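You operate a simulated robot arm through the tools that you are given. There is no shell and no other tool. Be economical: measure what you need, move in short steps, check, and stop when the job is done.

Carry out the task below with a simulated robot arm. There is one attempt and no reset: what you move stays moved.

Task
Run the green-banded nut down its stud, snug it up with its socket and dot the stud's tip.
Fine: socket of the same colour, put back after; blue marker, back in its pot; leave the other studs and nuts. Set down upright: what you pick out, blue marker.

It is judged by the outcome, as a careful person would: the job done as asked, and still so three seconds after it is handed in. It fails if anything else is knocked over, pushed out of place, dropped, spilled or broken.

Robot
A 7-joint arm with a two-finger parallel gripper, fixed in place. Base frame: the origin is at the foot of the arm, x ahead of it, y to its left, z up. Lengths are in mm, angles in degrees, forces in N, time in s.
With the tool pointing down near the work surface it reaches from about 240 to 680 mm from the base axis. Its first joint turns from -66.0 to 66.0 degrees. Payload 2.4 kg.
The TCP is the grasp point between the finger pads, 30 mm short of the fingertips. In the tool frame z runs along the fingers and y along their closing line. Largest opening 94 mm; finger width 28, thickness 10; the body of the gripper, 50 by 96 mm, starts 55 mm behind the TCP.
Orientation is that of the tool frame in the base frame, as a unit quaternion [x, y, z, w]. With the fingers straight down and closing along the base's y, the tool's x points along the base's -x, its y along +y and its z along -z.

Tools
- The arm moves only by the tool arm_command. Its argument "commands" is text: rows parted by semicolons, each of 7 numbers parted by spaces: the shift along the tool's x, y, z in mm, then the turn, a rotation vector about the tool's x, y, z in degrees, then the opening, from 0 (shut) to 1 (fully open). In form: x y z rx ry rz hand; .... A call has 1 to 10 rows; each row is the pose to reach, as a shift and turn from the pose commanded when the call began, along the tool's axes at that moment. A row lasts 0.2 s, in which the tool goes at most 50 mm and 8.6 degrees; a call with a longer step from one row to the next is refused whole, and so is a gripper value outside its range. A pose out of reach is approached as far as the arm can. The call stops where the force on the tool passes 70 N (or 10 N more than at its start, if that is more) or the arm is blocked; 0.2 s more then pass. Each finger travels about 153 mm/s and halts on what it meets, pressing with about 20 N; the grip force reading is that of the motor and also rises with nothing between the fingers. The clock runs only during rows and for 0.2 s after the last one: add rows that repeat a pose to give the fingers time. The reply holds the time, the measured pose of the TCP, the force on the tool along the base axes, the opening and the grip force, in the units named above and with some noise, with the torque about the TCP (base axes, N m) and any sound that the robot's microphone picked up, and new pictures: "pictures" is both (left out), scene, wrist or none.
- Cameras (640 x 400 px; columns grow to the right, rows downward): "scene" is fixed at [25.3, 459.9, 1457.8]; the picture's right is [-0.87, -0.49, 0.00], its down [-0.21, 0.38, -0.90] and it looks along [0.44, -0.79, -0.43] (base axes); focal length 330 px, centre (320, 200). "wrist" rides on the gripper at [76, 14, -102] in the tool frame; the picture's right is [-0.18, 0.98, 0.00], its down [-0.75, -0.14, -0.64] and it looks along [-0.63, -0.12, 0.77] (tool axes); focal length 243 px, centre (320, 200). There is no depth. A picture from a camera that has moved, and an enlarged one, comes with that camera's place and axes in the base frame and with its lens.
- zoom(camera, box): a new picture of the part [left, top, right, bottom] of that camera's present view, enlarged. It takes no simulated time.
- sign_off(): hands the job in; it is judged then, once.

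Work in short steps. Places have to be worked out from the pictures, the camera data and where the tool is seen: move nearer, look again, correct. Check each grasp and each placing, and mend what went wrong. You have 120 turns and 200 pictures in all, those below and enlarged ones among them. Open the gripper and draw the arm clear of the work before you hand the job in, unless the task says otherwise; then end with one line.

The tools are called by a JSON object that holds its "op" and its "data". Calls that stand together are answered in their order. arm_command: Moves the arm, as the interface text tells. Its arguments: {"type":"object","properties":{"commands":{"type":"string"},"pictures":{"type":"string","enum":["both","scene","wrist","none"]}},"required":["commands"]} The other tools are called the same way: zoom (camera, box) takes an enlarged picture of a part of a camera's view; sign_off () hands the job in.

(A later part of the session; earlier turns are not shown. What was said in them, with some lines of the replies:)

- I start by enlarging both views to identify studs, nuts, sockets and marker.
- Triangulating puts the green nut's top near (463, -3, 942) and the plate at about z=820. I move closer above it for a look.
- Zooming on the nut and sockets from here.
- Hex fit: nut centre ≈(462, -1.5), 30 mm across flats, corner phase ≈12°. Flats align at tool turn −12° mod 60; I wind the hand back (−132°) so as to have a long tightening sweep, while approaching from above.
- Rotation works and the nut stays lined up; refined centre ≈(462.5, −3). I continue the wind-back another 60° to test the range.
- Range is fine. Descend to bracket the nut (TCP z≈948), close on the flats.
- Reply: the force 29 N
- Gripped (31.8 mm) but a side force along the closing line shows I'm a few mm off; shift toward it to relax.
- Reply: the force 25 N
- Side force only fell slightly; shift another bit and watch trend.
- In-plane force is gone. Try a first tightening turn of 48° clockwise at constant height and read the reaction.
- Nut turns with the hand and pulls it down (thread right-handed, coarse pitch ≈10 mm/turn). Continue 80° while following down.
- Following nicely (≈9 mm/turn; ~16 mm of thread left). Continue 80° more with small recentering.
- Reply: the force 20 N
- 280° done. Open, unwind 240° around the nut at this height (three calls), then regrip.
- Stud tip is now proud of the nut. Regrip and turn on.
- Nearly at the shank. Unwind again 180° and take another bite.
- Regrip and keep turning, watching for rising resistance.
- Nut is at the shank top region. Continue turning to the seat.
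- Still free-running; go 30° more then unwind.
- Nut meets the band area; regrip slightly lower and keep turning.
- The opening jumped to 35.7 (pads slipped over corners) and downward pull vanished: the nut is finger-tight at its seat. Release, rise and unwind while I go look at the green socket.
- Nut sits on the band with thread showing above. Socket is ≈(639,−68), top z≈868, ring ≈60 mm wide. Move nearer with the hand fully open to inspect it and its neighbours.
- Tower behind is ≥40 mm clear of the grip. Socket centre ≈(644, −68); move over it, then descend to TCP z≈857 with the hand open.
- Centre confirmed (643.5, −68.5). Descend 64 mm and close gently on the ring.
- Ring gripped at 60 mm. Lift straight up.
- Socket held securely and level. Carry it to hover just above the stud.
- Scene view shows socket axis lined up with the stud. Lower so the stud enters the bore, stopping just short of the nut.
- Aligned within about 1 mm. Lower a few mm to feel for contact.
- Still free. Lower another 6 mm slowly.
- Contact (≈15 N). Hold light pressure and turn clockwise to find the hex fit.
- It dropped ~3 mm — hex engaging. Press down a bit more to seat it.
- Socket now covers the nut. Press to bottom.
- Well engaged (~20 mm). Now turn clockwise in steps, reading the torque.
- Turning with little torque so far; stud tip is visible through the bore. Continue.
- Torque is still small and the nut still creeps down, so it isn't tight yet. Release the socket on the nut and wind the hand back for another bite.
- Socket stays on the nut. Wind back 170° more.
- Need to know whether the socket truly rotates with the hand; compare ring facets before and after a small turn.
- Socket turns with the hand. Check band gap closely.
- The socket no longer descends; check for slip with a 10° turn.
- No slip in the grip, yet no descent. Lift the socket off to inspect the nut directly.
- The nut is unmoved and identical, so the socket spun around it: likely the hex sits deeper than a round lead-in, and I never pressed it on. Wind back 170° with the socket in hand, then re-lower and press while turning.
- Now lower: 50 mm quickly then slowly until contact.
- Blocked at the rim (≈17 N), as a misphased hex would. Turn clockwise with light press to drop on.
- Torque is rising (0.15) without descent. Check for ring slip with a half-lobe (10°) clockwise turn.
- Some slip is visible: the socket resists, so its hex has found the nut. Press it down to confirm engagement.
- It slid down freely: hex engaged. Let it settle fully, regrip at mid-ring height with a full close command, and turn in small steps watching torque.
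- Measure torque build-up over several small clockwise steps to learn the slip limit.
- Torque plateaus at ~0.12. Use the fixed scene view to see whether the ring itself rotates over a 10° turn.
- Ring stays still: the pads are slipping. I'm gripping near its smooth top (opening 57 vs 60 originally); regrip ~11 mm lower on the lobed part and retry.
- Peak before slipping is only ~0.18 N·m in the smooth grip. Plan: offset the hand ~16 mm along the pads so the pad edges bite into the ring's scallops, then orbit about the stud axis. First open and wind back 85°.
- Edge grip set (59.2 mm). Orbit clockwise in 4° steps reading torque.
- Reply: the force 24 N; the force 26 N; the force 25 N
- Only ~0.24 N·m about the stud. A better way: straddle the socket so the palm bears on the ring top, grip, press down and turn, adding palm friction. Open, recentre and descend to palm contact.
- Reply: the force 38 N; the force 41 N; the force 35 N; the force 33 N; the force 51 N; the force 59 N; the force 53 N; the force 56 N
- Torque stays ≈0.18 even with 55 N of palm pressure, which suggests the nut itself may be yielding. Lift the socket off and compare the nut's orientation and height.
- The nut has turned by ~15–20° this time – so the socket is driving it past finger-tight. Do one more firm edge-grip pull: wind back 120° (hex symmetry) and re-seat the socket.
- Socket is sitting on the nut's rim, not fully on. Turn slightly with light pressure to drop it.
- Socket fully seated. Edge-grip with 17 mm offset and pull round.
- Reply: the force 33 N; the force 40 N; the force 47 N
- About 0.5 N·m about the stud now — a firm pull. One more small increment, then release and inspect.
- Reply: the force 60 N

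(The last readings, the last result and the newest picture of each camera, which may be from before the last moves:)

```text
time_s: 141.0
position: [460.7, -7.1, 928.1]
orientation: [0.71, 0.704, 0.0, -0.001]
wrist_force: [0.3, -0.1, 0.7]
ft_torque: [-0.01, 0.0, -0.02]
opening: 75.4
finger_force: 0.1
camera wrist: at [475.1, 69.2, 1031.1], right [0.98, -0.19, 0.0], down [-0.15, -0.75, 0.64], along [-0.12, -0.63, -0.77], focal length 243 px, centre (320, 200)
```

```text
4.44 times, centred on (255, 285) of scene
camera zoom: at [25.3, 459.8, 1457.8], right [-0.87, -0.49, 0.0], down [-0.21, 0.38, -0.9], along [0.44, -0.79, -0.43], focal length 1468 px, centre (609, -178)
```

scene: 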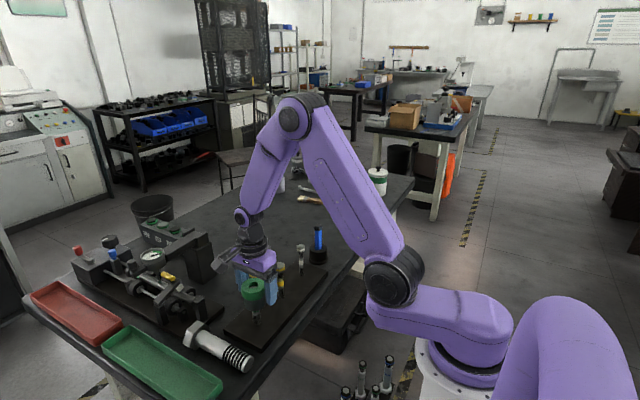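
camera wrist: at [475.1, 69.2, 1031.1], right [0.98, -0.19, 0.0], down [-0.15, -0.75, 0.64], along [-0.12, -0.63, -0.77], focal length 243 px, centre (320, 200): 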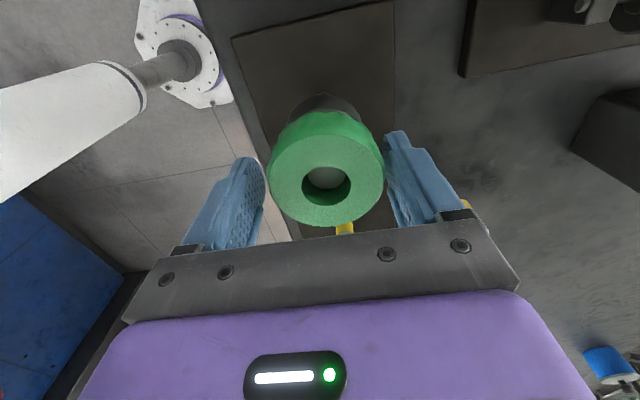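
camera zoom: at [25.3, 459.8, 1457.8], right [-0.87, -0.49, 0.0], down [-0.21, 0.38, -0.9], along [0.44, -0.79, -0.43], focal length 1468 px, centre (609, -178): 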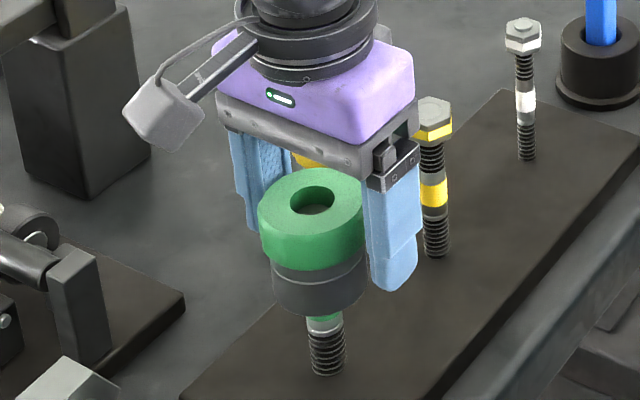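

Recentre, grip the ring, lift off and inspect the nut.

{"op": "arm_command", "data": {"commands": "7 3.5 -8 0 0 0 0.8; 7 3.5 -8 0 0 0 0.4; 7 3.5 -8 0 0 0 0.4; 7 3.5 -8 0 0 0 0.4; 7 3.5 -20 0 0 0 0.4; 7 3.5 -45 0 0 0 0.4; 7 3.5 -70 0 0 0 0.4; 7 3.5 -95 0 0 0 0.4; 7 3.5 -95 0 0 0 0.4", "pictures": "none"}}

{"op": "zoom", "data": {"camera": "scene", "box": [235, 260, 285, 330]}}

```text
time_s: 143.0
position: [465.4, 0.5, 1023.4]
orientation: [0.711, 0.704, 0.0, 0.0]
wrist_force: [-0.1, -0.1, -2.9]
ft_torque: [0.0, 0.01, -0.03]
opening: 57.4
finger_force: 20.4
```

```text
5.71 times, centred on (260, 295) of scene
camera zoom: at [25.4, 459.9, 1457.8], right [-0.87, -0.49, 0.0], down [-0.21, 0.38, -0.9], along [0.44, -0.79, -0.43], focal length 1887 px, centre (663, -343)
```

zoom: 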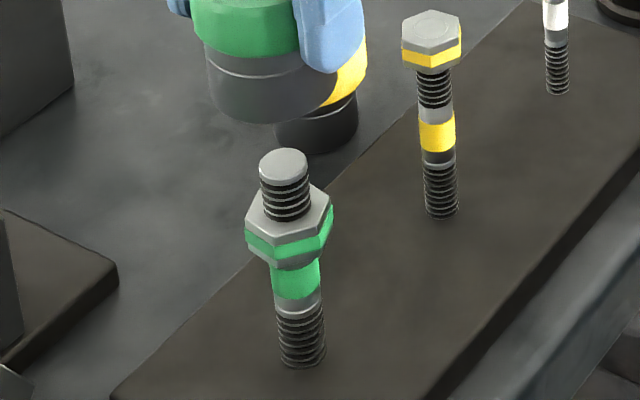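

The nut is seated and has taken a firm ~0.5 N·m pull with only slight movement: snug. Return the socket to its spot ≈(646.5, −68), turning the hand back to yaw≈0 on the way.

{"op": "arm_command", "data": {"commands": "-8 20 0 0 0 -8.5 0.4; -16 40 0 0 0 -17 0.4; -24 60 0 0 0 -25.5 0.4; -32 80 0 0 0 -34 0.4; -40 100 0 0 0 -42.5 0.4; -48 120 0 0 0 -51 0.4; -56 140 0 0 0 -59.5 0.4; -62 160 0 0 0 -68 0.4; -68 175 0 0 0 -76.5 0.4; -68 182 0 0 0 -85 0.4", "pictures": "none"}}

{"op": "arm_command", "data": {"commands": "0 0 0 0 0 -5 0.4; 0 0 40 0 0 -5 0.4; 0 0 80 0 0 -5 0.4; 0 0 120 0 0 -5 0.4; 0 0 135 0 0 -5 0.4; 0 0 135 0 0 -5 0.4"}}

{"op": "zoom", "data": {"camera": "scene", "box": [150, 200, 280, 300]}}

```text
time_s: 145.2
position: [644.1, -68.7, 1023.6]
orientation: [0.046, 0.999, 0.0, -0.001]
wrist_force: [0.3, 0.6, -3.4]
ft_torque: [0.01, -0.02, 0.02]
opening: 57.9
finger_force: 20.3
```

```text
time_s: 146.6
position: [644.5, -70.8, 888.9]
orientation: [0.004, 1.0, 0.0, 0.0]
wrist_force: [1.1, 0.1, -2.8]
ft_torque: [0.0, 0.02, -0.02]
opening: 57.9
finger_force: 20.0
camera wrist: at [569.2, -55.3, 991.3], right [0.19, 0.98, 0.0], down [0.75, -0.15, 0.64], along [0.63, -0.12, -0.77], focal length 243 px, centre (320, 200)
```

scene: 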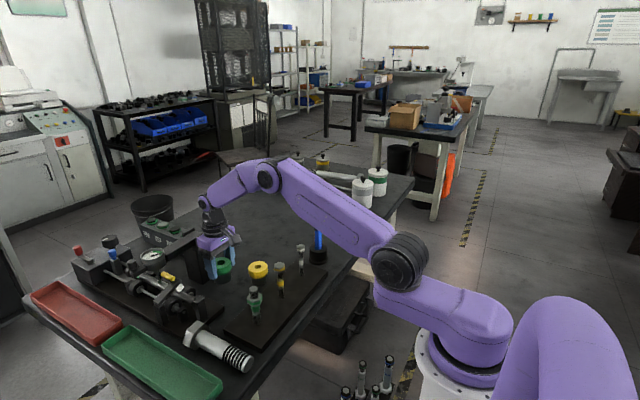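
wrist: 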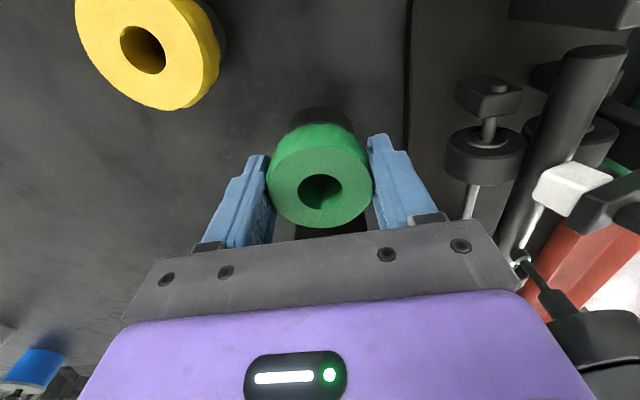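

```text
4.00 times, centred on (215, 250) of scene
camera zoom: at [25.4, 459.9, 1457.8], right [-0.87, -0.49, 0.0], down [-0.21, 0.38, -0.9], along [0.44, -0.79, -0.43], focal length 1321 px, centre (740, 0)
```

zoom: 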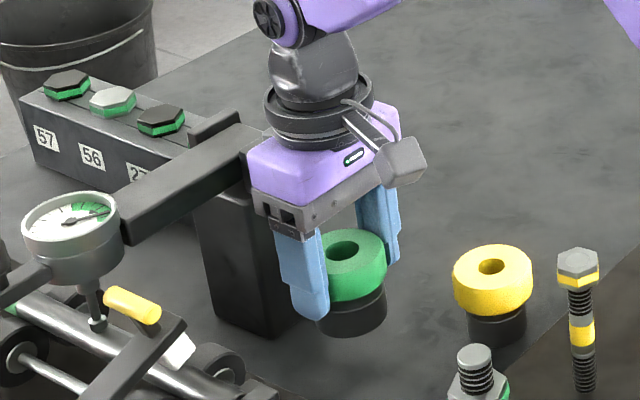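

Compared with the original view the socket is ~3 mm toward −x/−y; correct and lower gently to the bench.

{"op": "arm_command", "data": {"commands": "-2.5 2 10 0 0 0 0.4; -2.5 2 18 0 0 0 0.4; -2.5 2 22 0 0 0 0.4; -2.5 2 24 0 0 0 0.4; -2.5 2 25 0 0 0 0.4; -2.5 2 26 0 0 0 0.4; -2.5 2 26 0 0 0 0.4", "pictures": "none"}}

{"op": "zoom", "data": {"camera": "scene", "box": [150, 200, 280, 300]}}

```text
time_s: 148.2
position: [647.9, -67.8, 861.0]
orientation: [0.004, 1.0, 0.0, 0.0]
wrist_force: [-0.3, 0.4, -2.9]
ft_torque: [0.03, 0.01, -0.01]
opening: 57.9
finger_force: 20.7
```

```text
4.00 times, centred on (215, 250) of scene
camera zoom: at [25.4, 459.9, 1457.8], right [-0.87, -0.49, 0.0], down [-0.21, 0.38, -0.9], along [0.44, -0.79, -0.43], focal length 1321 px, centre (740, 0)
```

zoom: 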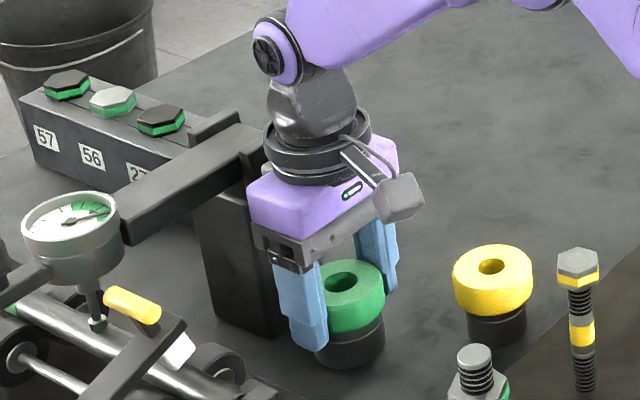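

About 3 mm to go; lower in 1 mm steps to touch.

{"op": "arm_command", "data": {"commands": "1.5 -0.5 1 0 0 0 0.4; 1.5 -0.5 2 0 0 0 0.4; 1.5 -0.5 3 0 0 0 0.4; 1.5 -0.5 3 0 0 0 0.4", "pictures": "none"}}

{"op": "arm_command", "data": {"commands": "0 0 1 0 0 0 0.4; 0 0 1.5 0 0 0 0.4; 0 0 1.5 0 0 0 0.4", "pictures": "none"}}

```text
time_s: 149.2
position: [646.3, -67.1, 858.1]
orientation: [0.004, 1.0, 0.001, 0.0]
wrist_force: [-0.6, 0.0, -3.5]
ft_torque: [0.0, 0.01, -0.03]
opening: 57.6
finger_force: 19.8
```

```text
time_s: 150.0
position: [646.5, -68.1, 856.3]
orientation: [0.004, 1.0, -0.001, 0.0]
wrist_force: [-0.2, 0.1, -3.6]
ft_torque: [0.02, -0.02, -0.04]
opening: 57.6
finger_force: 20.0
```

{"op": "arm_command", "data": {"commands": "0 0 1 0 0 0 0.4; 0 0 2 0 0 0 0.4; 0 0 2 0 0 0 0.4", "pictures": "none"}}

{"op": "zoom", "data": {"camera": "scene", "box": [150, 200, 280, 300]}}

```text
time_s: 150.8
position: [646.6, -66.9, 855.5]
orientation: [0.005, 1.0, 0.001, -0.001]
wrist_force: [-2.0, 0.2, 4.8]
ft_torque: [-0.11, 0.15, -0.05]
opening: 57.8
finger_force: 20.2
```

```text
4.00 times, centred on (215, 250) of scene
camera zoom: at [25.2, 459.9, 1457.8], right [-0.87, -0.49, 0.0], down [-0.21, 0.38, -0.9], along [0.44, -0.79, -0.43], focal length 1321 px, centre (740, 0)
```

zoom: 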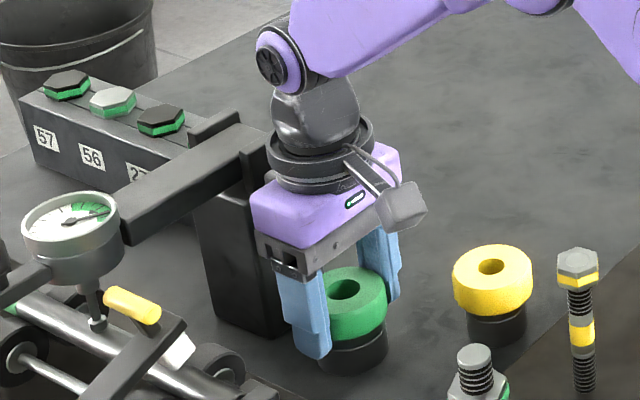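

Touching the bench, and the image matches its original place. Release and rise, then look toward the marker.

{"op": "arm_command", "data": {"commands": "0 0 0 0 0 0 0.7; 0 0 0 0 0 0 1; 0 0 -2 0 0 0 1; 0 0 -40 0 0 0 1; 0 0 -80 0 0 0 1; 0 0 -120 0 0 0 1; 0 0 -160 0 0 0 1; 0 0 -200 0 0 0 1; 0 0 -200 0 0 0 1"}}

{"op": "zoom", "data": {"camera": "scene", "box": [190, 200, 350, 300]}}

```text
time_s: 152.8
position: [647.6, -66.3, 1054.9]
orientation: [0.005, 1.0, 0.001, 0.0]
wrist_force: [-0.3, 0.0, -0.4]
ft_torque: [-0.03, 0.01, 0.0]
opening: 94.1
finger_force: 0.0
camera wrist: at [570.8, -51.0, 1157.7], right [0.19, 0.98, 0.0], down [0.75, -0.15, 0.64], along [0.63, -0.12, -0.77], focal length 243 px, centre (320, 200)
```

scene: 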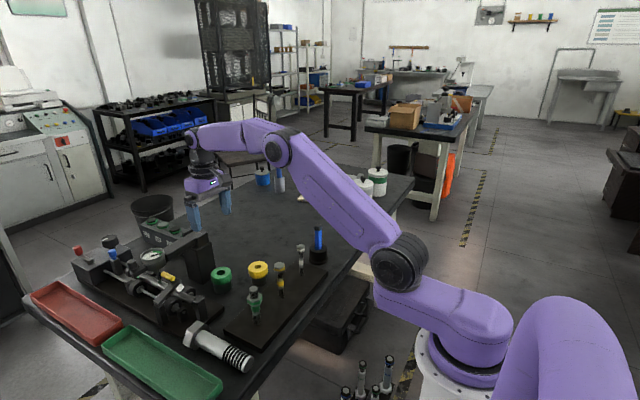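
wrist: 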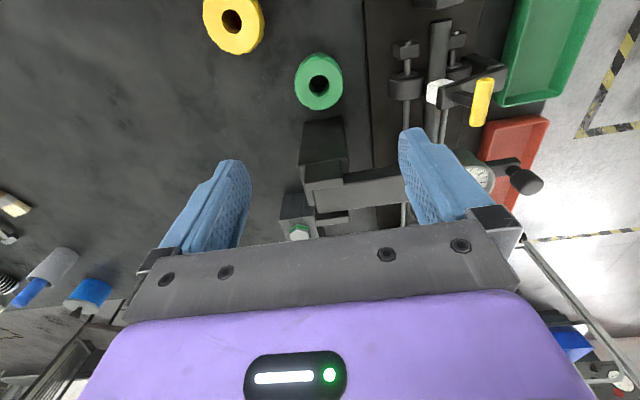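

```text
4.00 times, centred on (270, 250) of scene
camera zoom: at [25.3, 459.9, 1457.8], right [-0.87, -0.49, 0.0], down [-0.21, 0.38, -0.9], along [0.44, -0.79, -0.43], focal length 1321 px, centre (520, 0)
```

zoom: 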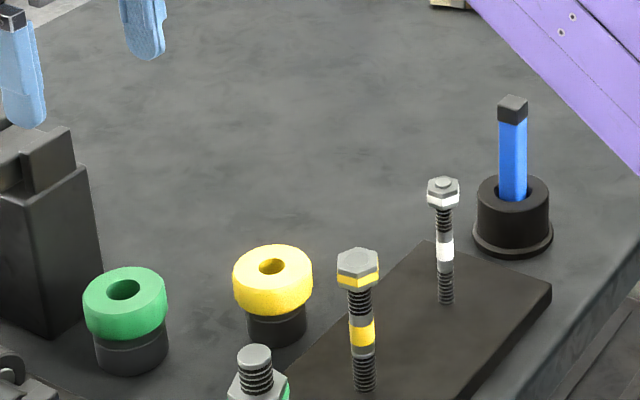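

Socket is back standing in place. The marker: pot ≈(471,−324), marker top z≈937. Move above it for a closer look.

{"op": "arm_command", "data": {"commands": "25 -37 0 0 0 0 0.6; 50 -74 0 0 0 0 0.6; 75 -111 0 0 0 0 0.6; 100 -148 0 0 0 0 0.6; 125 -185 5 0 0 0 0.6; 150 -222 10 0 0 0 0.6; 175 -257 15 0 0 0 0.6; 175 -257 35 0 0 0 0.6; 175 -257 35 0 0 0 0.6"}}

{"op": "zoom", "data": {"camera": "wrist", "box": [260, 70, 380, 200]}}

```text
time_s: 154.8
position: [470.0, -322.8, 1019.9]
orientation: [0.004, 1.0, -0.001, 0.0]
wrist_force: [-0.6, 0.1, 0.0]
ft_torque: [-0.01, 0.01, 0.0]
opening: 56.5
finger_force: 0.1
camera wrist: at [393.8, -308.4, 1123.0], right [0.19, 0.98, 0.0], down [0.75, -0.15, 0.64], along [0.63, -0.12, -0.77], focal length 243 px, centre (320, 200)
```

scene: 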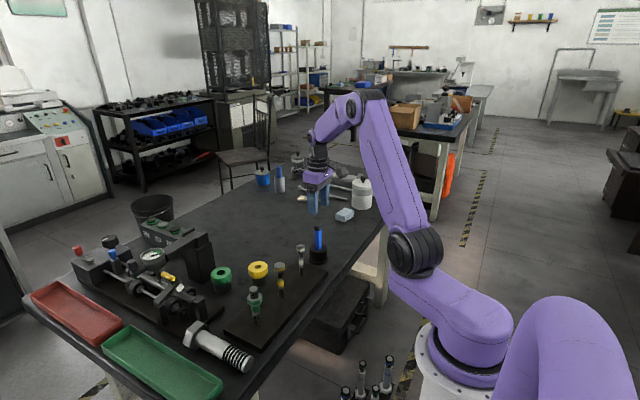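
wrist: 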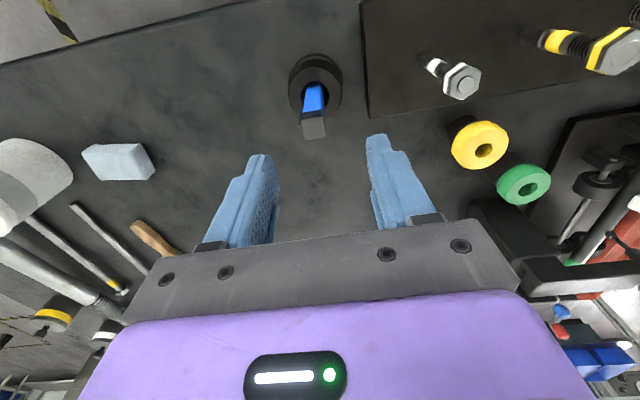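

```text
3.08 times, centred on (320, 135) of wrist
camera zoom: at [393.8, -308.4, 1123.0], right [0.19, 0.98, 0.0], down [0.75, -0.15, 0.64], along [0.63, -0.12, -0.77], focal length 746 px, centre (320, 400)
```

zoom: 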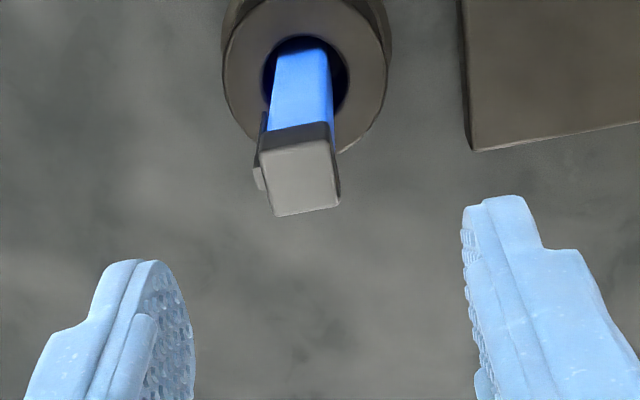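

Marker top ≈(474.5,−327), square ~17 mm, faces along the base axes, clip on its −y face. I'll grip along x to avoid the clip: turn the hand +90° and recentre.

{"op": "arm_command", "data": {"commands": "-1 -1 0 0 0 8.5 0.6; -2 -2 0 0 0 17 0.6; -3 -3 0 0 0 25.5 0.6; -4 -4 0 0 0 34 0.6; -4.5 -4 0 0 0 42.5 0.6; -4.5 -4 0 0 0 51 0.6; -4.5 -4 0 0 0 59.5 0.6; -4.5 -4 0 0 0 68 0.6; -4.5 -4 0 0 0 76.5 0.6; -4.5 -4 0 0 0 85 0.6", "pictures": "none"}}

{"op": "arm_command", "data": {"commands": "0 0 0 0 0 4.5 0.6; 0 0 20 0 0 4.5 0.6; 0 0 40 0 0 4.5 0.6; 0 0 40 0 0 4.5 0.6", "pictures": "wrist"}}

{"op": "zoom", "data": {"camera": "wrist", "box": [240, 80, 400, 240]}}

```text
time_s: 157.0
position: [474.2, -327.5, 1019.8]
orientation: [0.68, 0.733, 0.0, 0.001]
wrist_force: [-0.1, 0.5, 0.0]
ft_torque: [-0.01, 0.01, 0.02]
opening: 56.2
finger_force: 0.0
```

```text
time_s: 158.0
position: [473.6, -326.5, 979.2]
orientation: [0.707, 0.707, 0.0, 0.0]
wrist_force: [-0.5, -0.8, -0.2]
ft_torque: [0.01, -0.02, -0.01]
opening: 56.3
finger_force: 0.1
camera wrist: at [487.9, -249.8, 1082.6], right [0.98, -0.18, 0.0], down [-0.14, -0.75, 0.64], along [-0.12, -0.63, -0.77], focal length 243 px, centre (320, 200)
```

wrist: 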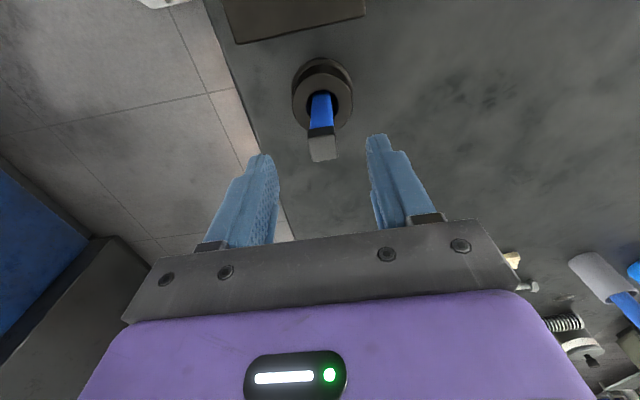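

```text
2.50 times, centred on (320, 160) of wrist
camera zoom: at [487.9, -249.8, 1082.6], right [0.98, -0.18, 0.0], down [-0.14, -0.75, 0.64], along [-0.12, -0.63, -0.77], focal length 606 px, centre (320, 300)
```

zoom: 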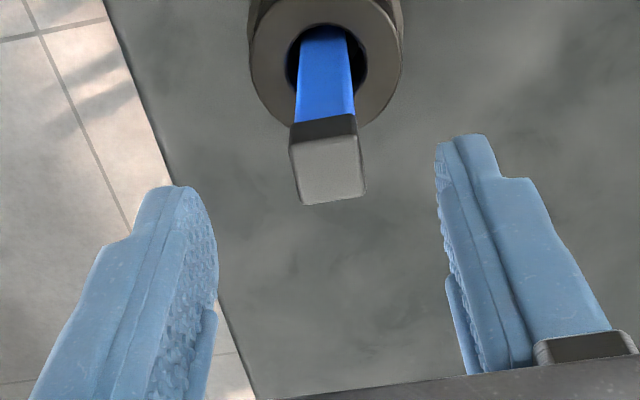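

Lined up within ~2 mm. Descend to TCP z≈897 (fingertips just above the pot rim) and close.

{"op": "arm_command", "data": {"commands": "-1 2 20 0 0 0 0.6; -1 2 40 0 0 0 0.6; -1 2 60 0 0 0 0.6; -1 2 82 0 0 0 0.6; -1 2 82 0 0 0 0.6; -1 2 82 0 0 0 0.1; -1 2 82 0 0 0 0.1; -1 2 82 0 0 0 0.1"}}

{"op": "zoom", "data": {"camera": "scene", "box": [285, 210, 345, 280]}}

```text
time_s: 159.8
position: [476.3, -326.9, 896.8]
orientation: [0.707, 0.707, -0.001, -0.001]
wrist_force: [-0.4, 0.1, -0.4]
ft_torque: [0.03, -0.01, -0.01]
opening: 21.5
finger_force: 19.9
camera wrist: at [490.1, -251.4, 1000.9], right [0.98, -0.18, 0.0], down [-0.14, -0.75, 0.64], along [-0.12, -0.63, -0.77], focal length 243 px, centre (320, 200)
```

scene: 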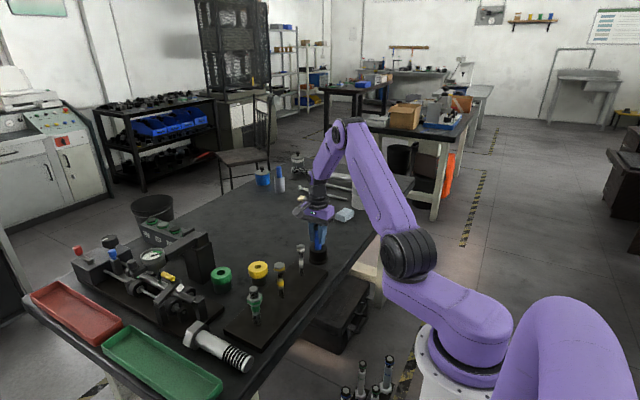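
wrist: 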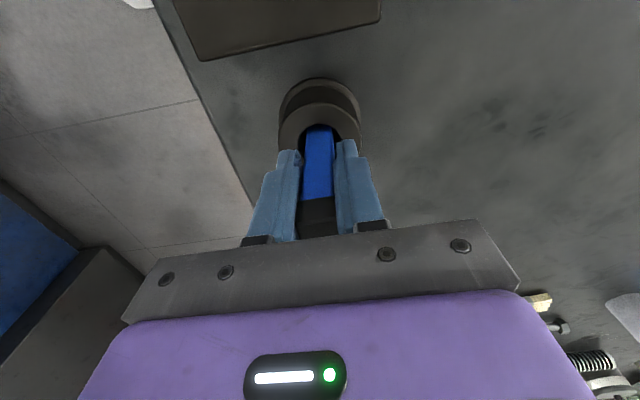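

```text
5.71 times, centred on (315, 245) of scene
camera zoom: at [25.3, 459.9, 1457.8], right [-0.87, -0.49, 0.0], down [-0.21, 0.38, -0.9], along [0.44, -0.79, -0.43], focal length 1887 px, centre (349, -57)
```

zoom: 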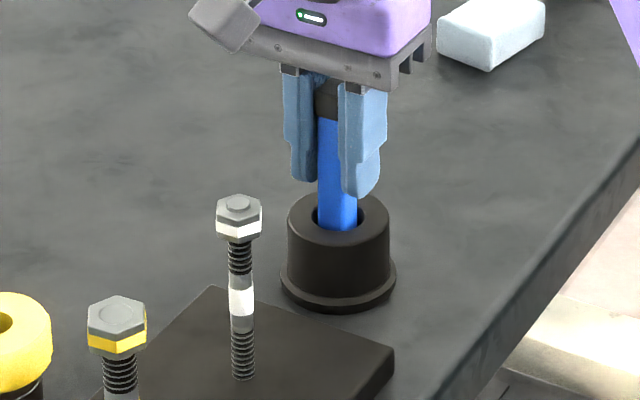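

Gripped at 21.5 mm, pot clear. Lift straight up out of the pot.

{"op": "arm_command", "data": {"commands": "0 0 -10 0 0 0 0.1; 0 0 -30 0 0 0 0.1; 0 0 -60 0 0 0 0.1; 0 0 -95 0 0 0 0.1; 0 0 -130 0 0 0 0.1; 0 0 -150 0 0 0 0.1; 0 0 -150 0 0 0 0.1", "pictures": "scene"}}

{"op": "zoom", "data": {"camera": "scene", "box": [280, 170, 360, 270]}}

```text
time_s: 161.4
position: [476.0, -326.0, 1047.1]
orientation: [0.708, 0.707, -0.001, 0.0]
wrist_force: [-1.0, -0.5, 0.0]
ft_torque: [0.04, 0.02, -0.01]
opening: 21.1
finger_force: 20.4
```

scene: 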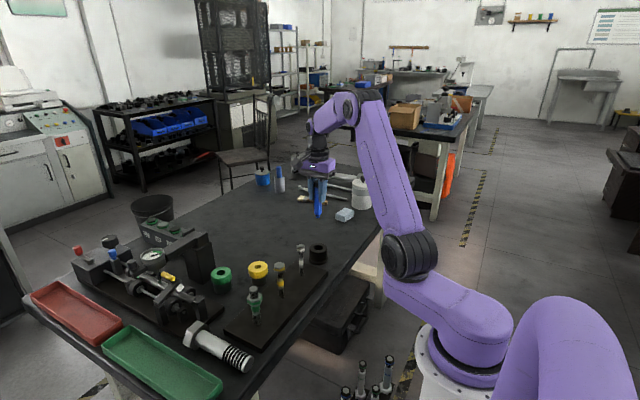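

```text
4.00 times, centred on (320, 220) of scene
camera zoom: at [25.3, 459.9, 1457.8], right [-0.87, -0.49, 0.0], down [-0.21, 0.38, -0.9], along [0.44, -0.79, -0.43], focal length 1321 px, centre (320, 120)
```

zoom: 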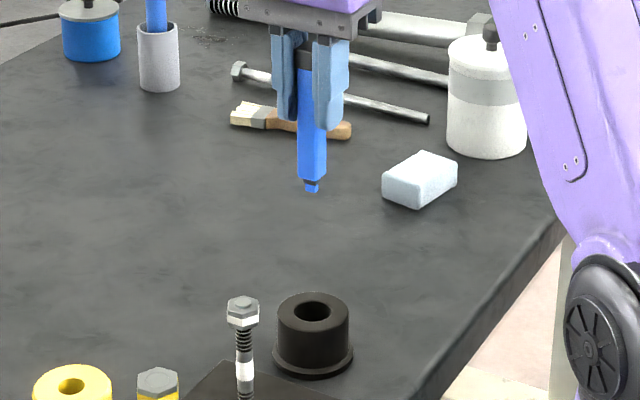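

Marker is out with its blue nib down (tip ≈ TCP−82). There is another blue stick in a cup in the background; quickly check what that is.

{"op": "zoom", "data": {"camera": "scene", "box": [250, 150, 300, 200]}}

{"op": "zoom", "data": {"camera": "scene", "box": [300, 180, 340, 230]}}

```text
8.00 times, centred on (275, 175) of scene
camera zoom: at [25.3, 459.9, 1457.8], right [-0.87, -0.49, 0.0], down [-0.21, 0.38, -0.9], along [0.44, -0.79, -0.43], focal length 2642 px, centre (680, 400)
```

zoom: 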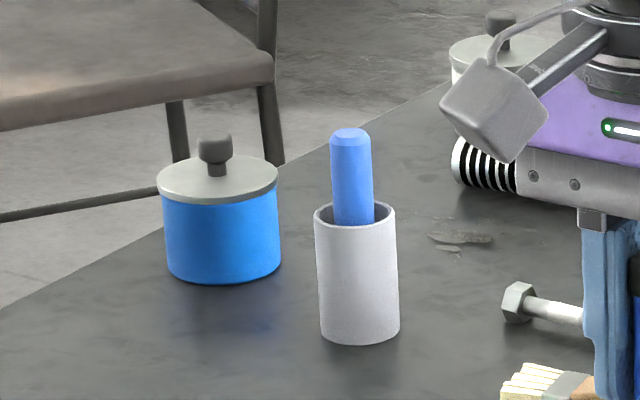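

```text
8.00 times, centred on (320, 205) of scene
camera zoom: at [25.3, 459.9, 1457.8], right [-0.87, -0.49, 0.0], down [-0.21, 0.38, -0.9], along [0.44, -0.79, -0.43], focal length 2642 px, centre (320, 160)
```

zoom: 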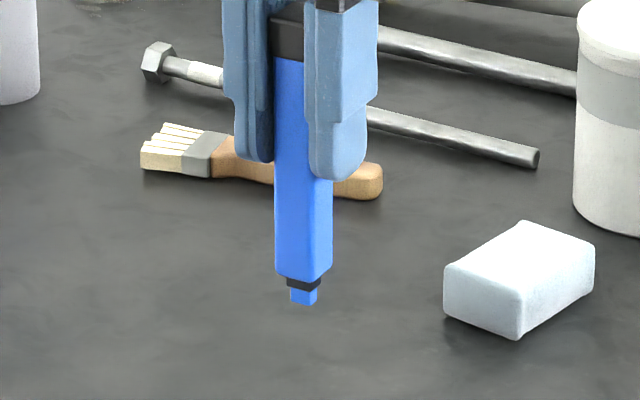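

That's a crayon in a cup; the one held is the marker. Carry it, raised, to hover above the green stud.

{"op": "arm_command", "data": {"commands": "0 0 -20 0 0 0 0.1; 45 -2 -20 0 0 0 0.1; 90 -4 -20 0 0 0 0.1; 135 -6 -20 0 0 0 0.1; 180 -8 -20 0 0 0 0.1; 225 -10 -20 0 0 0 0.1; 270 -12 -20 0 0 0 0.1; 310 -12 -20 0 0 0 0.1; 327 -12 -20 0 0 0 0.1; 327 -12 0 0 0 0 0.1"}}

{"op": "zoom", "data": {"camera": "scene", "box": [235, 250, 285, 310]}}

{"op": "zoom", "data": {"camera": "wrist", "box": [260, 60, 380, 200]}}

```text
time_s: 163.6
position: [463.6, 0.1, 1048.9]
orientation: [0.707, 0.708, 0.0, 0.0]
wrist_force: [-0.3, -0.1, 0.1]
ft_torque: [0.02, -0.02, -0.02]
opening: 21.3
finger_force: 19.6
camera wrist: at [478.3, 75.8, 1151.5], right [0.98, -0.18, 0.0], down [-0.14, -0.75, 0.64], along [-0.12, -0.63, -0.77], focal length 243 px, centre (320, 200)
```

scene: 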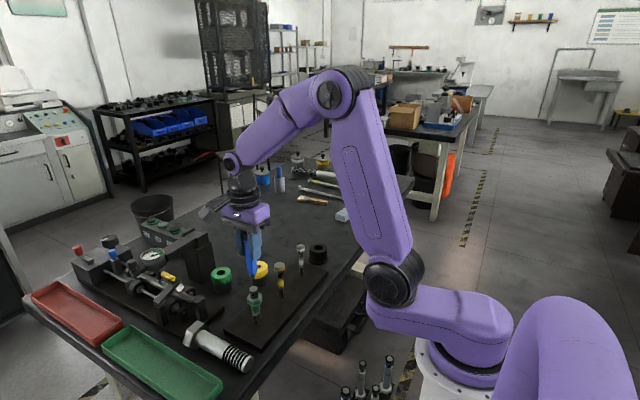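
wrist: 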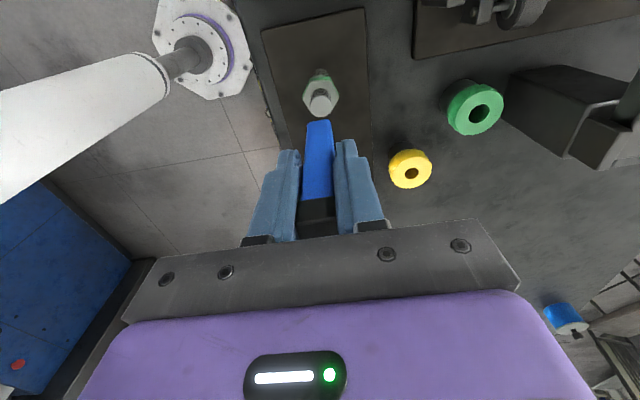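

```text
6.67 times, centred on (260, 280) of scene
camera zoom: at [25.3, 459.9, 1457.8], right [-0.87, -0.49, 0.0], down [-0.21, 0.38, -0.9], along [0.44, -0.79, -0.43], focal length 2202 px, centre (720, -333)
```

zoom: 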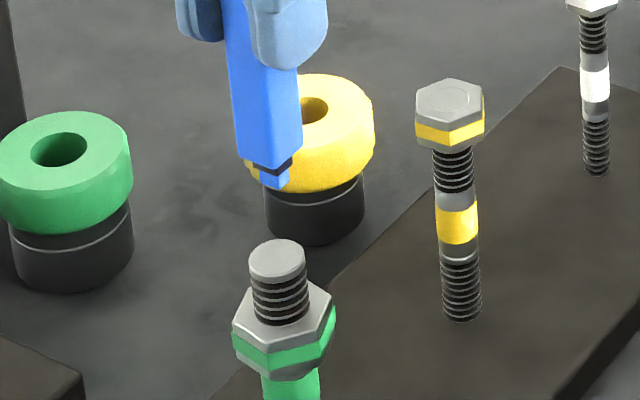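

```text
2.86 times, centred on (320, 130) of wrist
camera zoom: at [478.3, 75.8, 1151.5], right [0.98, -0.18, 0.0], down [-0.14, -0.75, 0.64], along [-0.12, -0.63, -0.77], focal length 693 px, centre (320, 400)
```

zoom: 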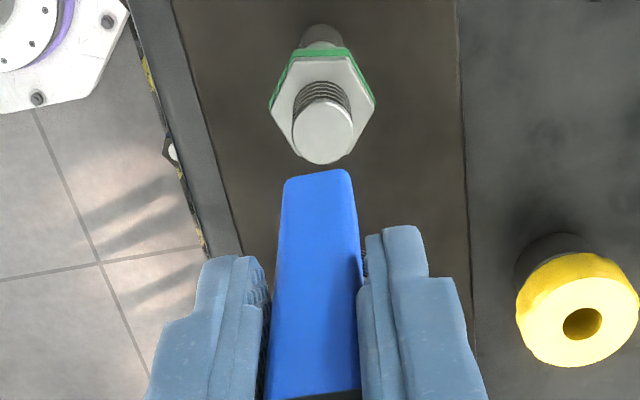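

Nib is ~1–1.5 mm off centre and ~28 mm above the stud tip. Correct and lower to just above it.

{"op": "arm_command", "data": {"commands": "1 1 8 0 0 0 0.1; 1 1 16 0 0 0 0.1; 1 1 22 0 0 0 0.1; 1 1 22 0 0 0 0.1", "pictures": "none"}}

{"op": "zoom", "data": {"camera": "scene", "box": [240, 265, 275, 305]}}

```text
time_s: 164.6
position: [464.4, -0.0, 1026.3]
orientation: [0.707, 0.707, 0.0, 0.001]
wrist_force: [0.4, 0.6, -0.1]
ft_torque: [-0.01, -0.01, 0.02]
opening: 21.4
finger_force: 20.7
```

```text
10.00 times, centred on (258, 285) of scene
camera zoom: at [25.3, 459.9, 1457.8], right [-0.87, -0.49, 0.0], down [-0.21, 0.38, -0.9], along [0.44, -0.79, -0.43], focal length 3302 px, centre (945, -650)
```

zoom: 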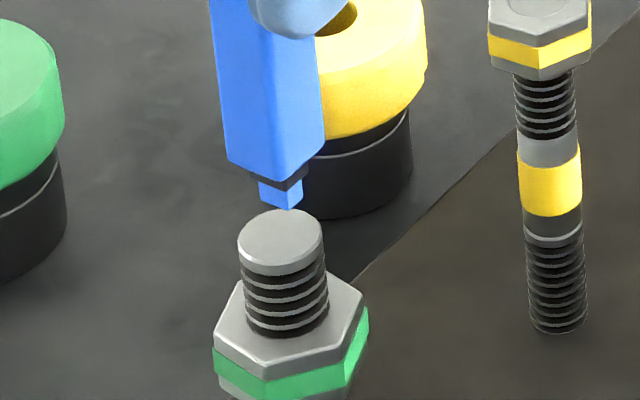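

Well centred; ~8–10 mm to go. Lower 7 then 1 mm steps.

{"op": "arm_command", "data": {"commands": "0.3 0.5 4 0 0 0 0.1; 0.3 0.5 7 0 0 0 0.1; 0.3 0.5 8 0 0 0 0.1; 0.3 0.5 8 0 0 0 0.1", "pictures": "none"}}

{"op": "arm_command", "data": {"commands": "0 0 0.5 0 0 0 0.1; 0 0 1 0 0 0 0.1; 0 0 1 0 0 0 0.1", "pictures": "none"}}

{"op": "zoom", "data": {"camera": "scene", "box": [240, 265, 275, 305]}}

```text
time_s: 165.6
position: [464.0, -0.4, 1018.5]
orientation: [0.707, 0.707, 0.0, 0.0]
wrist_force: [0.1, -0.2, -0.2]
ft_torque: [0.0, 0.01, 0.0]
opening: 21.3
finger_force: 20.0
```

```text
time_s: 166.4
position: [465.5, 1.0, 1016.9]
orientation: [0.707, 0.707, 0.0, 0.0]
wrist_force: [-0.8, -0.1, -0.6]
ft_torque: [0.03, -0.01, 0.01]
opening: 21.4
finger_force: 20.0
```

```text
10.00 times, centred on (258, 285) of scene
camera zoom: at [25.3, 459.9, 1457.8], right [-0.87, -0.49, 0.0], down [-0.21, 0.38, -0.9], along [0.44, -0.79, -0.43], focal length 3302 px, centre (945, -650)
```

zoom: 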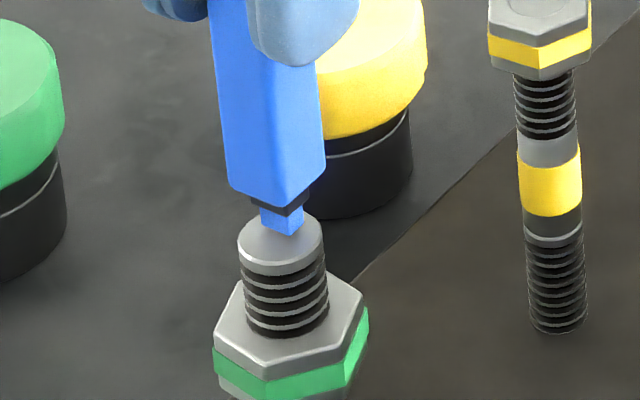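

Very close (2–3 mm). Continue down in small steps to a light touch.

{"op": "arm_command", "data": {"commands": "0 0 0.5 0 0 0 0.1; 0 0 1 0 0 0 0.1; 0 0 1 0 0 0 0.1", "pictures": "none"}}

{"op": "arm_command", "data": {"commands": "0 0 0.5 0 0 0 0.1; 0 0 1 0 0 0 0.1; 0 0 1 0 0 0 0.1", "pictures": "none"}}

```text
time_s: 167.2
position: [465.1, -0.7, 1016.6]
orientation: [0.707, 0.707, 0.0, 0.0]
wrist_force: [-0.1, -0.7, -0.4]
ft_torque: [-0.01, 0.05, -0.01]
opening: 21.3
finger_force: 20.4
```

```text
time_s: 168.0
position: [465.1, 1.2, 1016.8]
orientation: [0.708, 0.707, 0.001, 0.0]
wrist_force: [-2.0, 0.8, 13.9]
ft_torque: [-0.01, 0.2, 0.01]
opening: 21.4
finger_force: 20.1
```

Contact (14 N). Lift straight up and look for the dot.

{"op": "arm_command", "data": {"commands": "0 0 -3 0 0 0 0.1; 0 0 -15 0 0 0 0.1; 0 0 -35 0 0 0 0.1; 0 0 -50 0 0 0 0.1; 0 0 -50 0 0 0 0.1", "pictures": "none"}}

{"op": "zoom", "data": {"camera": "scene", "box": [240, 260, 275, 305]}}

```text
time_s: 169.2
position: [465.4, 1.0, 1066.1]
orientation: [0.707, 0.707, 0.0, -0.001]
wrist_force: [0.2, 0.0, -0.8]
ft_torque: [0.01, 0.01, 0.0]
opening: 21.2
finger_force: 20.3
```

```text
8.89 times, centred on (258, 282) of scene
camera zoom: at [25.3, 459.9, 1457.8], right [-0.87, -0.49, 0.0], down [-0.21, 0.38, -0.9], along [0.44, -0.79, -0.43], focal length 2935 px, centre (876, -533)
```

zoom: 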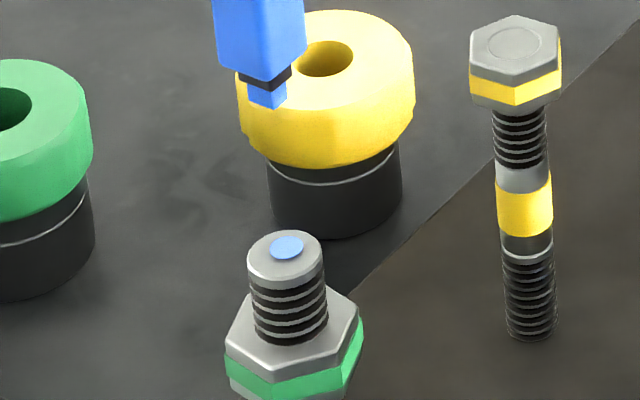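

A clear blue dot is on the tip. Carry the marker back above its pot by exactly reversing the shifts.

{"op": "arm_command", "data": {"commands": "-20 1 0 0 0 0 0.1; -65 3 0 0 0 0 0.1; -110 5 0 0 0 0 0.1; -155 7 0 0 0 0 0.1; -200 9 0 0 0 0 0.1; -245 10.5 0 0 0 0 0.1; -290 10.5 0 0 0 0 0.1; -328.3 10.5 0 0 0 0 0.1; -328.3 10.5 40 0 0 0 0.1; -328.3 10.5 60 0 0 0 0.1"}}

{"op": "zoom", "data": {"camera": "scene", "box": [290, 190, 350, 270]}}

```text
time_s: 171.4
position: [476.1, -327.4, 1004.1]
orientation: [0.707, 0.708, 0.0, 0.0]
wrist_force: [-0.1, 0.1, -0.5]
ft_torque: [0.03, 0.02, 0.02]
opening: 21.5
finger_force: 19.9
camera wrist: at [491.3, -251.6, 1107.5], right [0.98, -0.18, 0.0], down [-0.14, -0.75, 0.64], along [-0.12, -0.63, -0.77], focal length 243 px, centre (320, 200)
```

scene: 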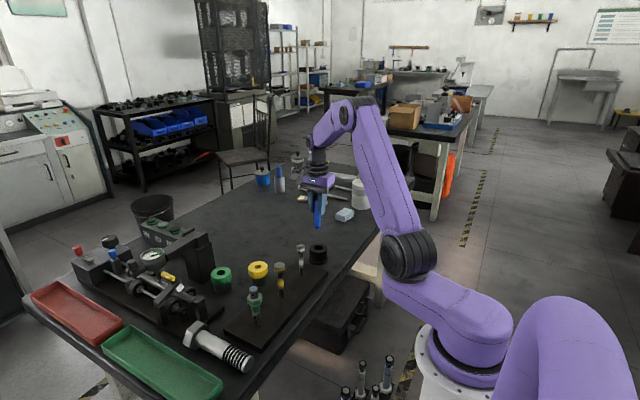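
wrist: 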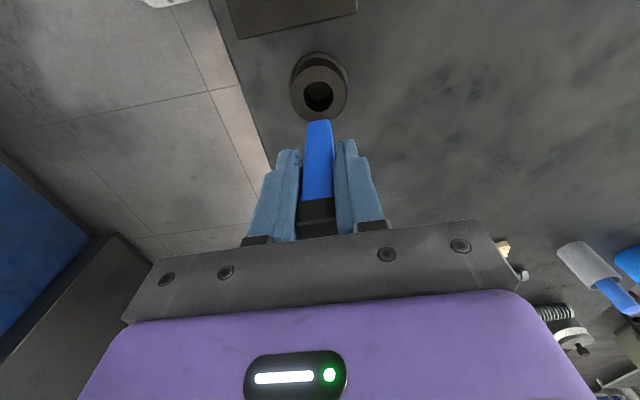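

```text
5.00 times, centred on (320, 230) of scene
camera zoom: at [25.3, 459.8, 1457.8], right [-0.87, -0.49, 0.0], down [-0.21, 0.38, -0.9], along [0.44, -0.79, -0.43], focal length 1651 px, centre (320, 50)
```

zoom: 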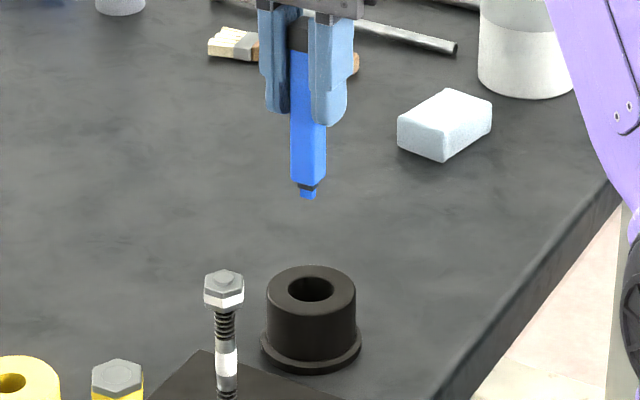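

Same relation to the hole as when it was in the pot. Lower it in.

{"op": "arm_command", "data": {"commands": "0 0.7 20 0 0 0 0.1; 0 0.7 40 0 0 0 0.1; 0 0.7 58 0 0 0 0.1; 0 0.7 75 0 0 0 0.1; 0 0.7 90 0 0 0 0.1; 0 0.7 100 0 0 0 0.1; 0 0.7 104 0 0 0 0.1; 0 0.7 104 0 0 0 0.1", "pictures": "none"}}

{"op": "arm_command", "data": {"commands": "0 0 1 0 0 0 0.1; 0 0 2 0 0 0 0.1; 0 0 3 0 0 0 0.1; 0 0 3 0 0 0 0.1", "pictures": "none"}}

{"op": "zoom", "data": {"camera": "scene", "box": [285, 210, 345, 280]}}

```text
time_s: 173.2
position: [477.5, -326.8, 901.2]
orientation: [0.707, 0.707, 0.0, 0.0]
wrist_force: [0.3, 0.6, -1.0]
ft_torque: [-0.02, 0.01, 0.0]
opening: 21.5
finger_force: 20.3
```

```text
time_s: 174.2
position: [477.8, -327.9, 897.1]
orientation: [0.707, 0.707, 0.001, 0.0]
wrist_force: [0.5, -0.4, -0.3]
ft_torque: [-0.01, 0.0, -0.01]
opening: 21.2
finger_force: 20.1
```

```text
5.71 times, centred on (315, 245) of scene
camera zoom: at [25.3, 459.9, 1457.8], right [-0.87, -0.49, 0.0], down [-0.21, 0.38, -0.9], along [0.44, -0.79, -0.43], focal length 1887 px, centre (349, -57)
```

zoom: 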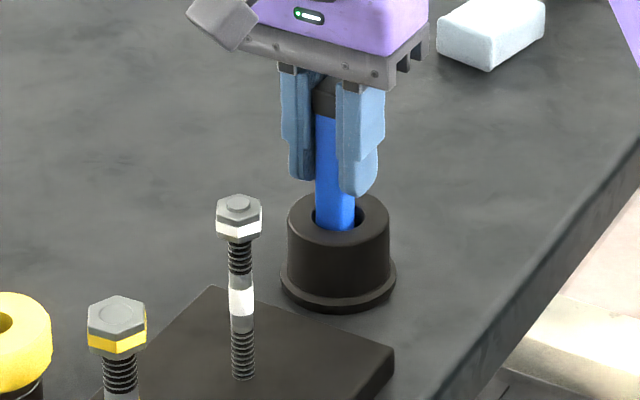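

Back in the pot; lower a final 1.5 mm for contact, then release and rise.

{"op": "arm_command", "data": {"commands": "0 -0.7 1 0 0 0 0.1; 0 -0.7 1.5 0 0 0 0.1; 0 -0.7 1.5 0 0 0 0.1", "pictures": "none"}}

{"op": "arm_command", "data": {"commands": "0 0 0 0 0 0 0.35; 0 0 0 0 0 0 0.6; 0 0 0 0 0 0 0.6; 0 0 -20 0 0 0 0.6; 0 0 -60 0 0 0 0.6; 0 0 -100 0 0 0 0.6; 0 0 -140 0 0 0 0.6; 0 0 -180 0 0 0 0.6; 0 0 -180 0 0 0 0.6"}}

{"op": "zoom", "data": {"camera": "scene", "box": [200, 210, 350, 330]}}

```text
time_s: 175.0
position: [476.3, -328.1, 896.9]
orientation: [0.707, 0.707, 0.001, 0.002]
wrist_force: [-0.1, 2.4, 9.3]
ft_torque: [0.11, -0.01, -0.01]
opening: 21.2
finger_force: 20.3
```

```text
time_s: 177.0
position: [477.4, -328.6, 1077.6]
orientation: [0.708, 0.706, 0.0, -0.001]
wrist_force: [-0.3, -0.5, 0.1]
ft_torque: [0.0, -0.01, 0.01]
opening: 56.6
finger_force: 0.1
camera wrist: at [491.2, -252.4, 1181.4], right [0.98, -0.18, 0.0], down [-0.14, -0.75, 0.64], along [-0.12, -0.63, -0.77], focal length 243 px, centre (320, 200)
```

scene: 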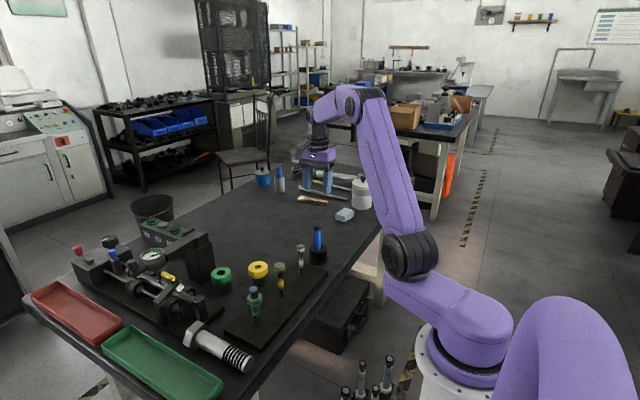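
wrist: 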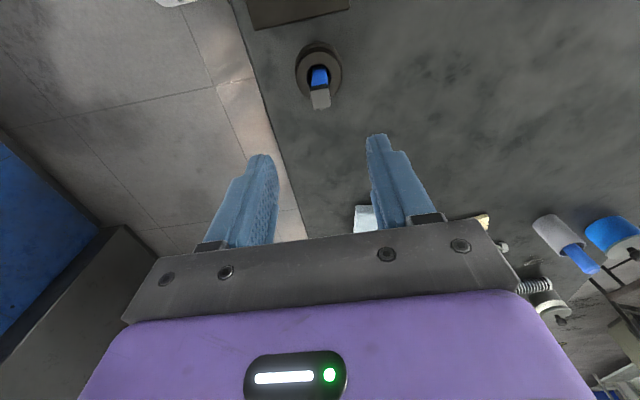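

```text
3.33 times, centred on (275, 270) of scene
camera zoom: at [25.3, 459.9, 1457.8], right [-0.87, -0.49, 0.0], down [-0.21, 0.38, -0.9], along [0.44, -0.79, -0.43], focal length 1101 px, centre (470, -33)
```

zoom: 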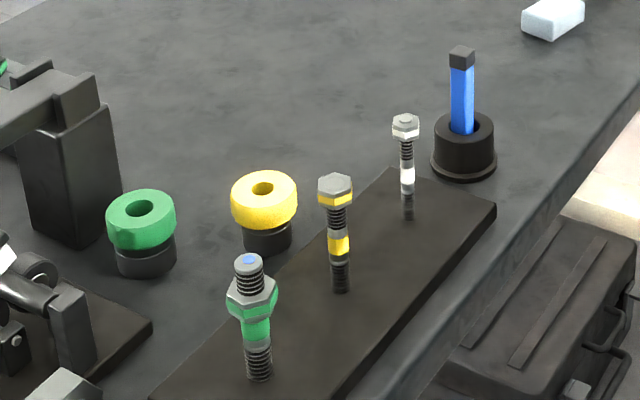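

Everything is in place: nut down and pulled tight, blue dot on the tip, socket and marker standing back, hand open and clear. Hand in.

{"op": "sign_off", "data": {}}

```text
The job is handed in.
```

I ran the green-banded nut down its stud, snugged it with the green socket and put a blue dot on the stud's tip; the socket is back upright in its place and the blue marker is back in its pot. I judged the nut snug from a final pull of about 0.5 N·m that barely moved it; the arm gave no other signal that it was tight.
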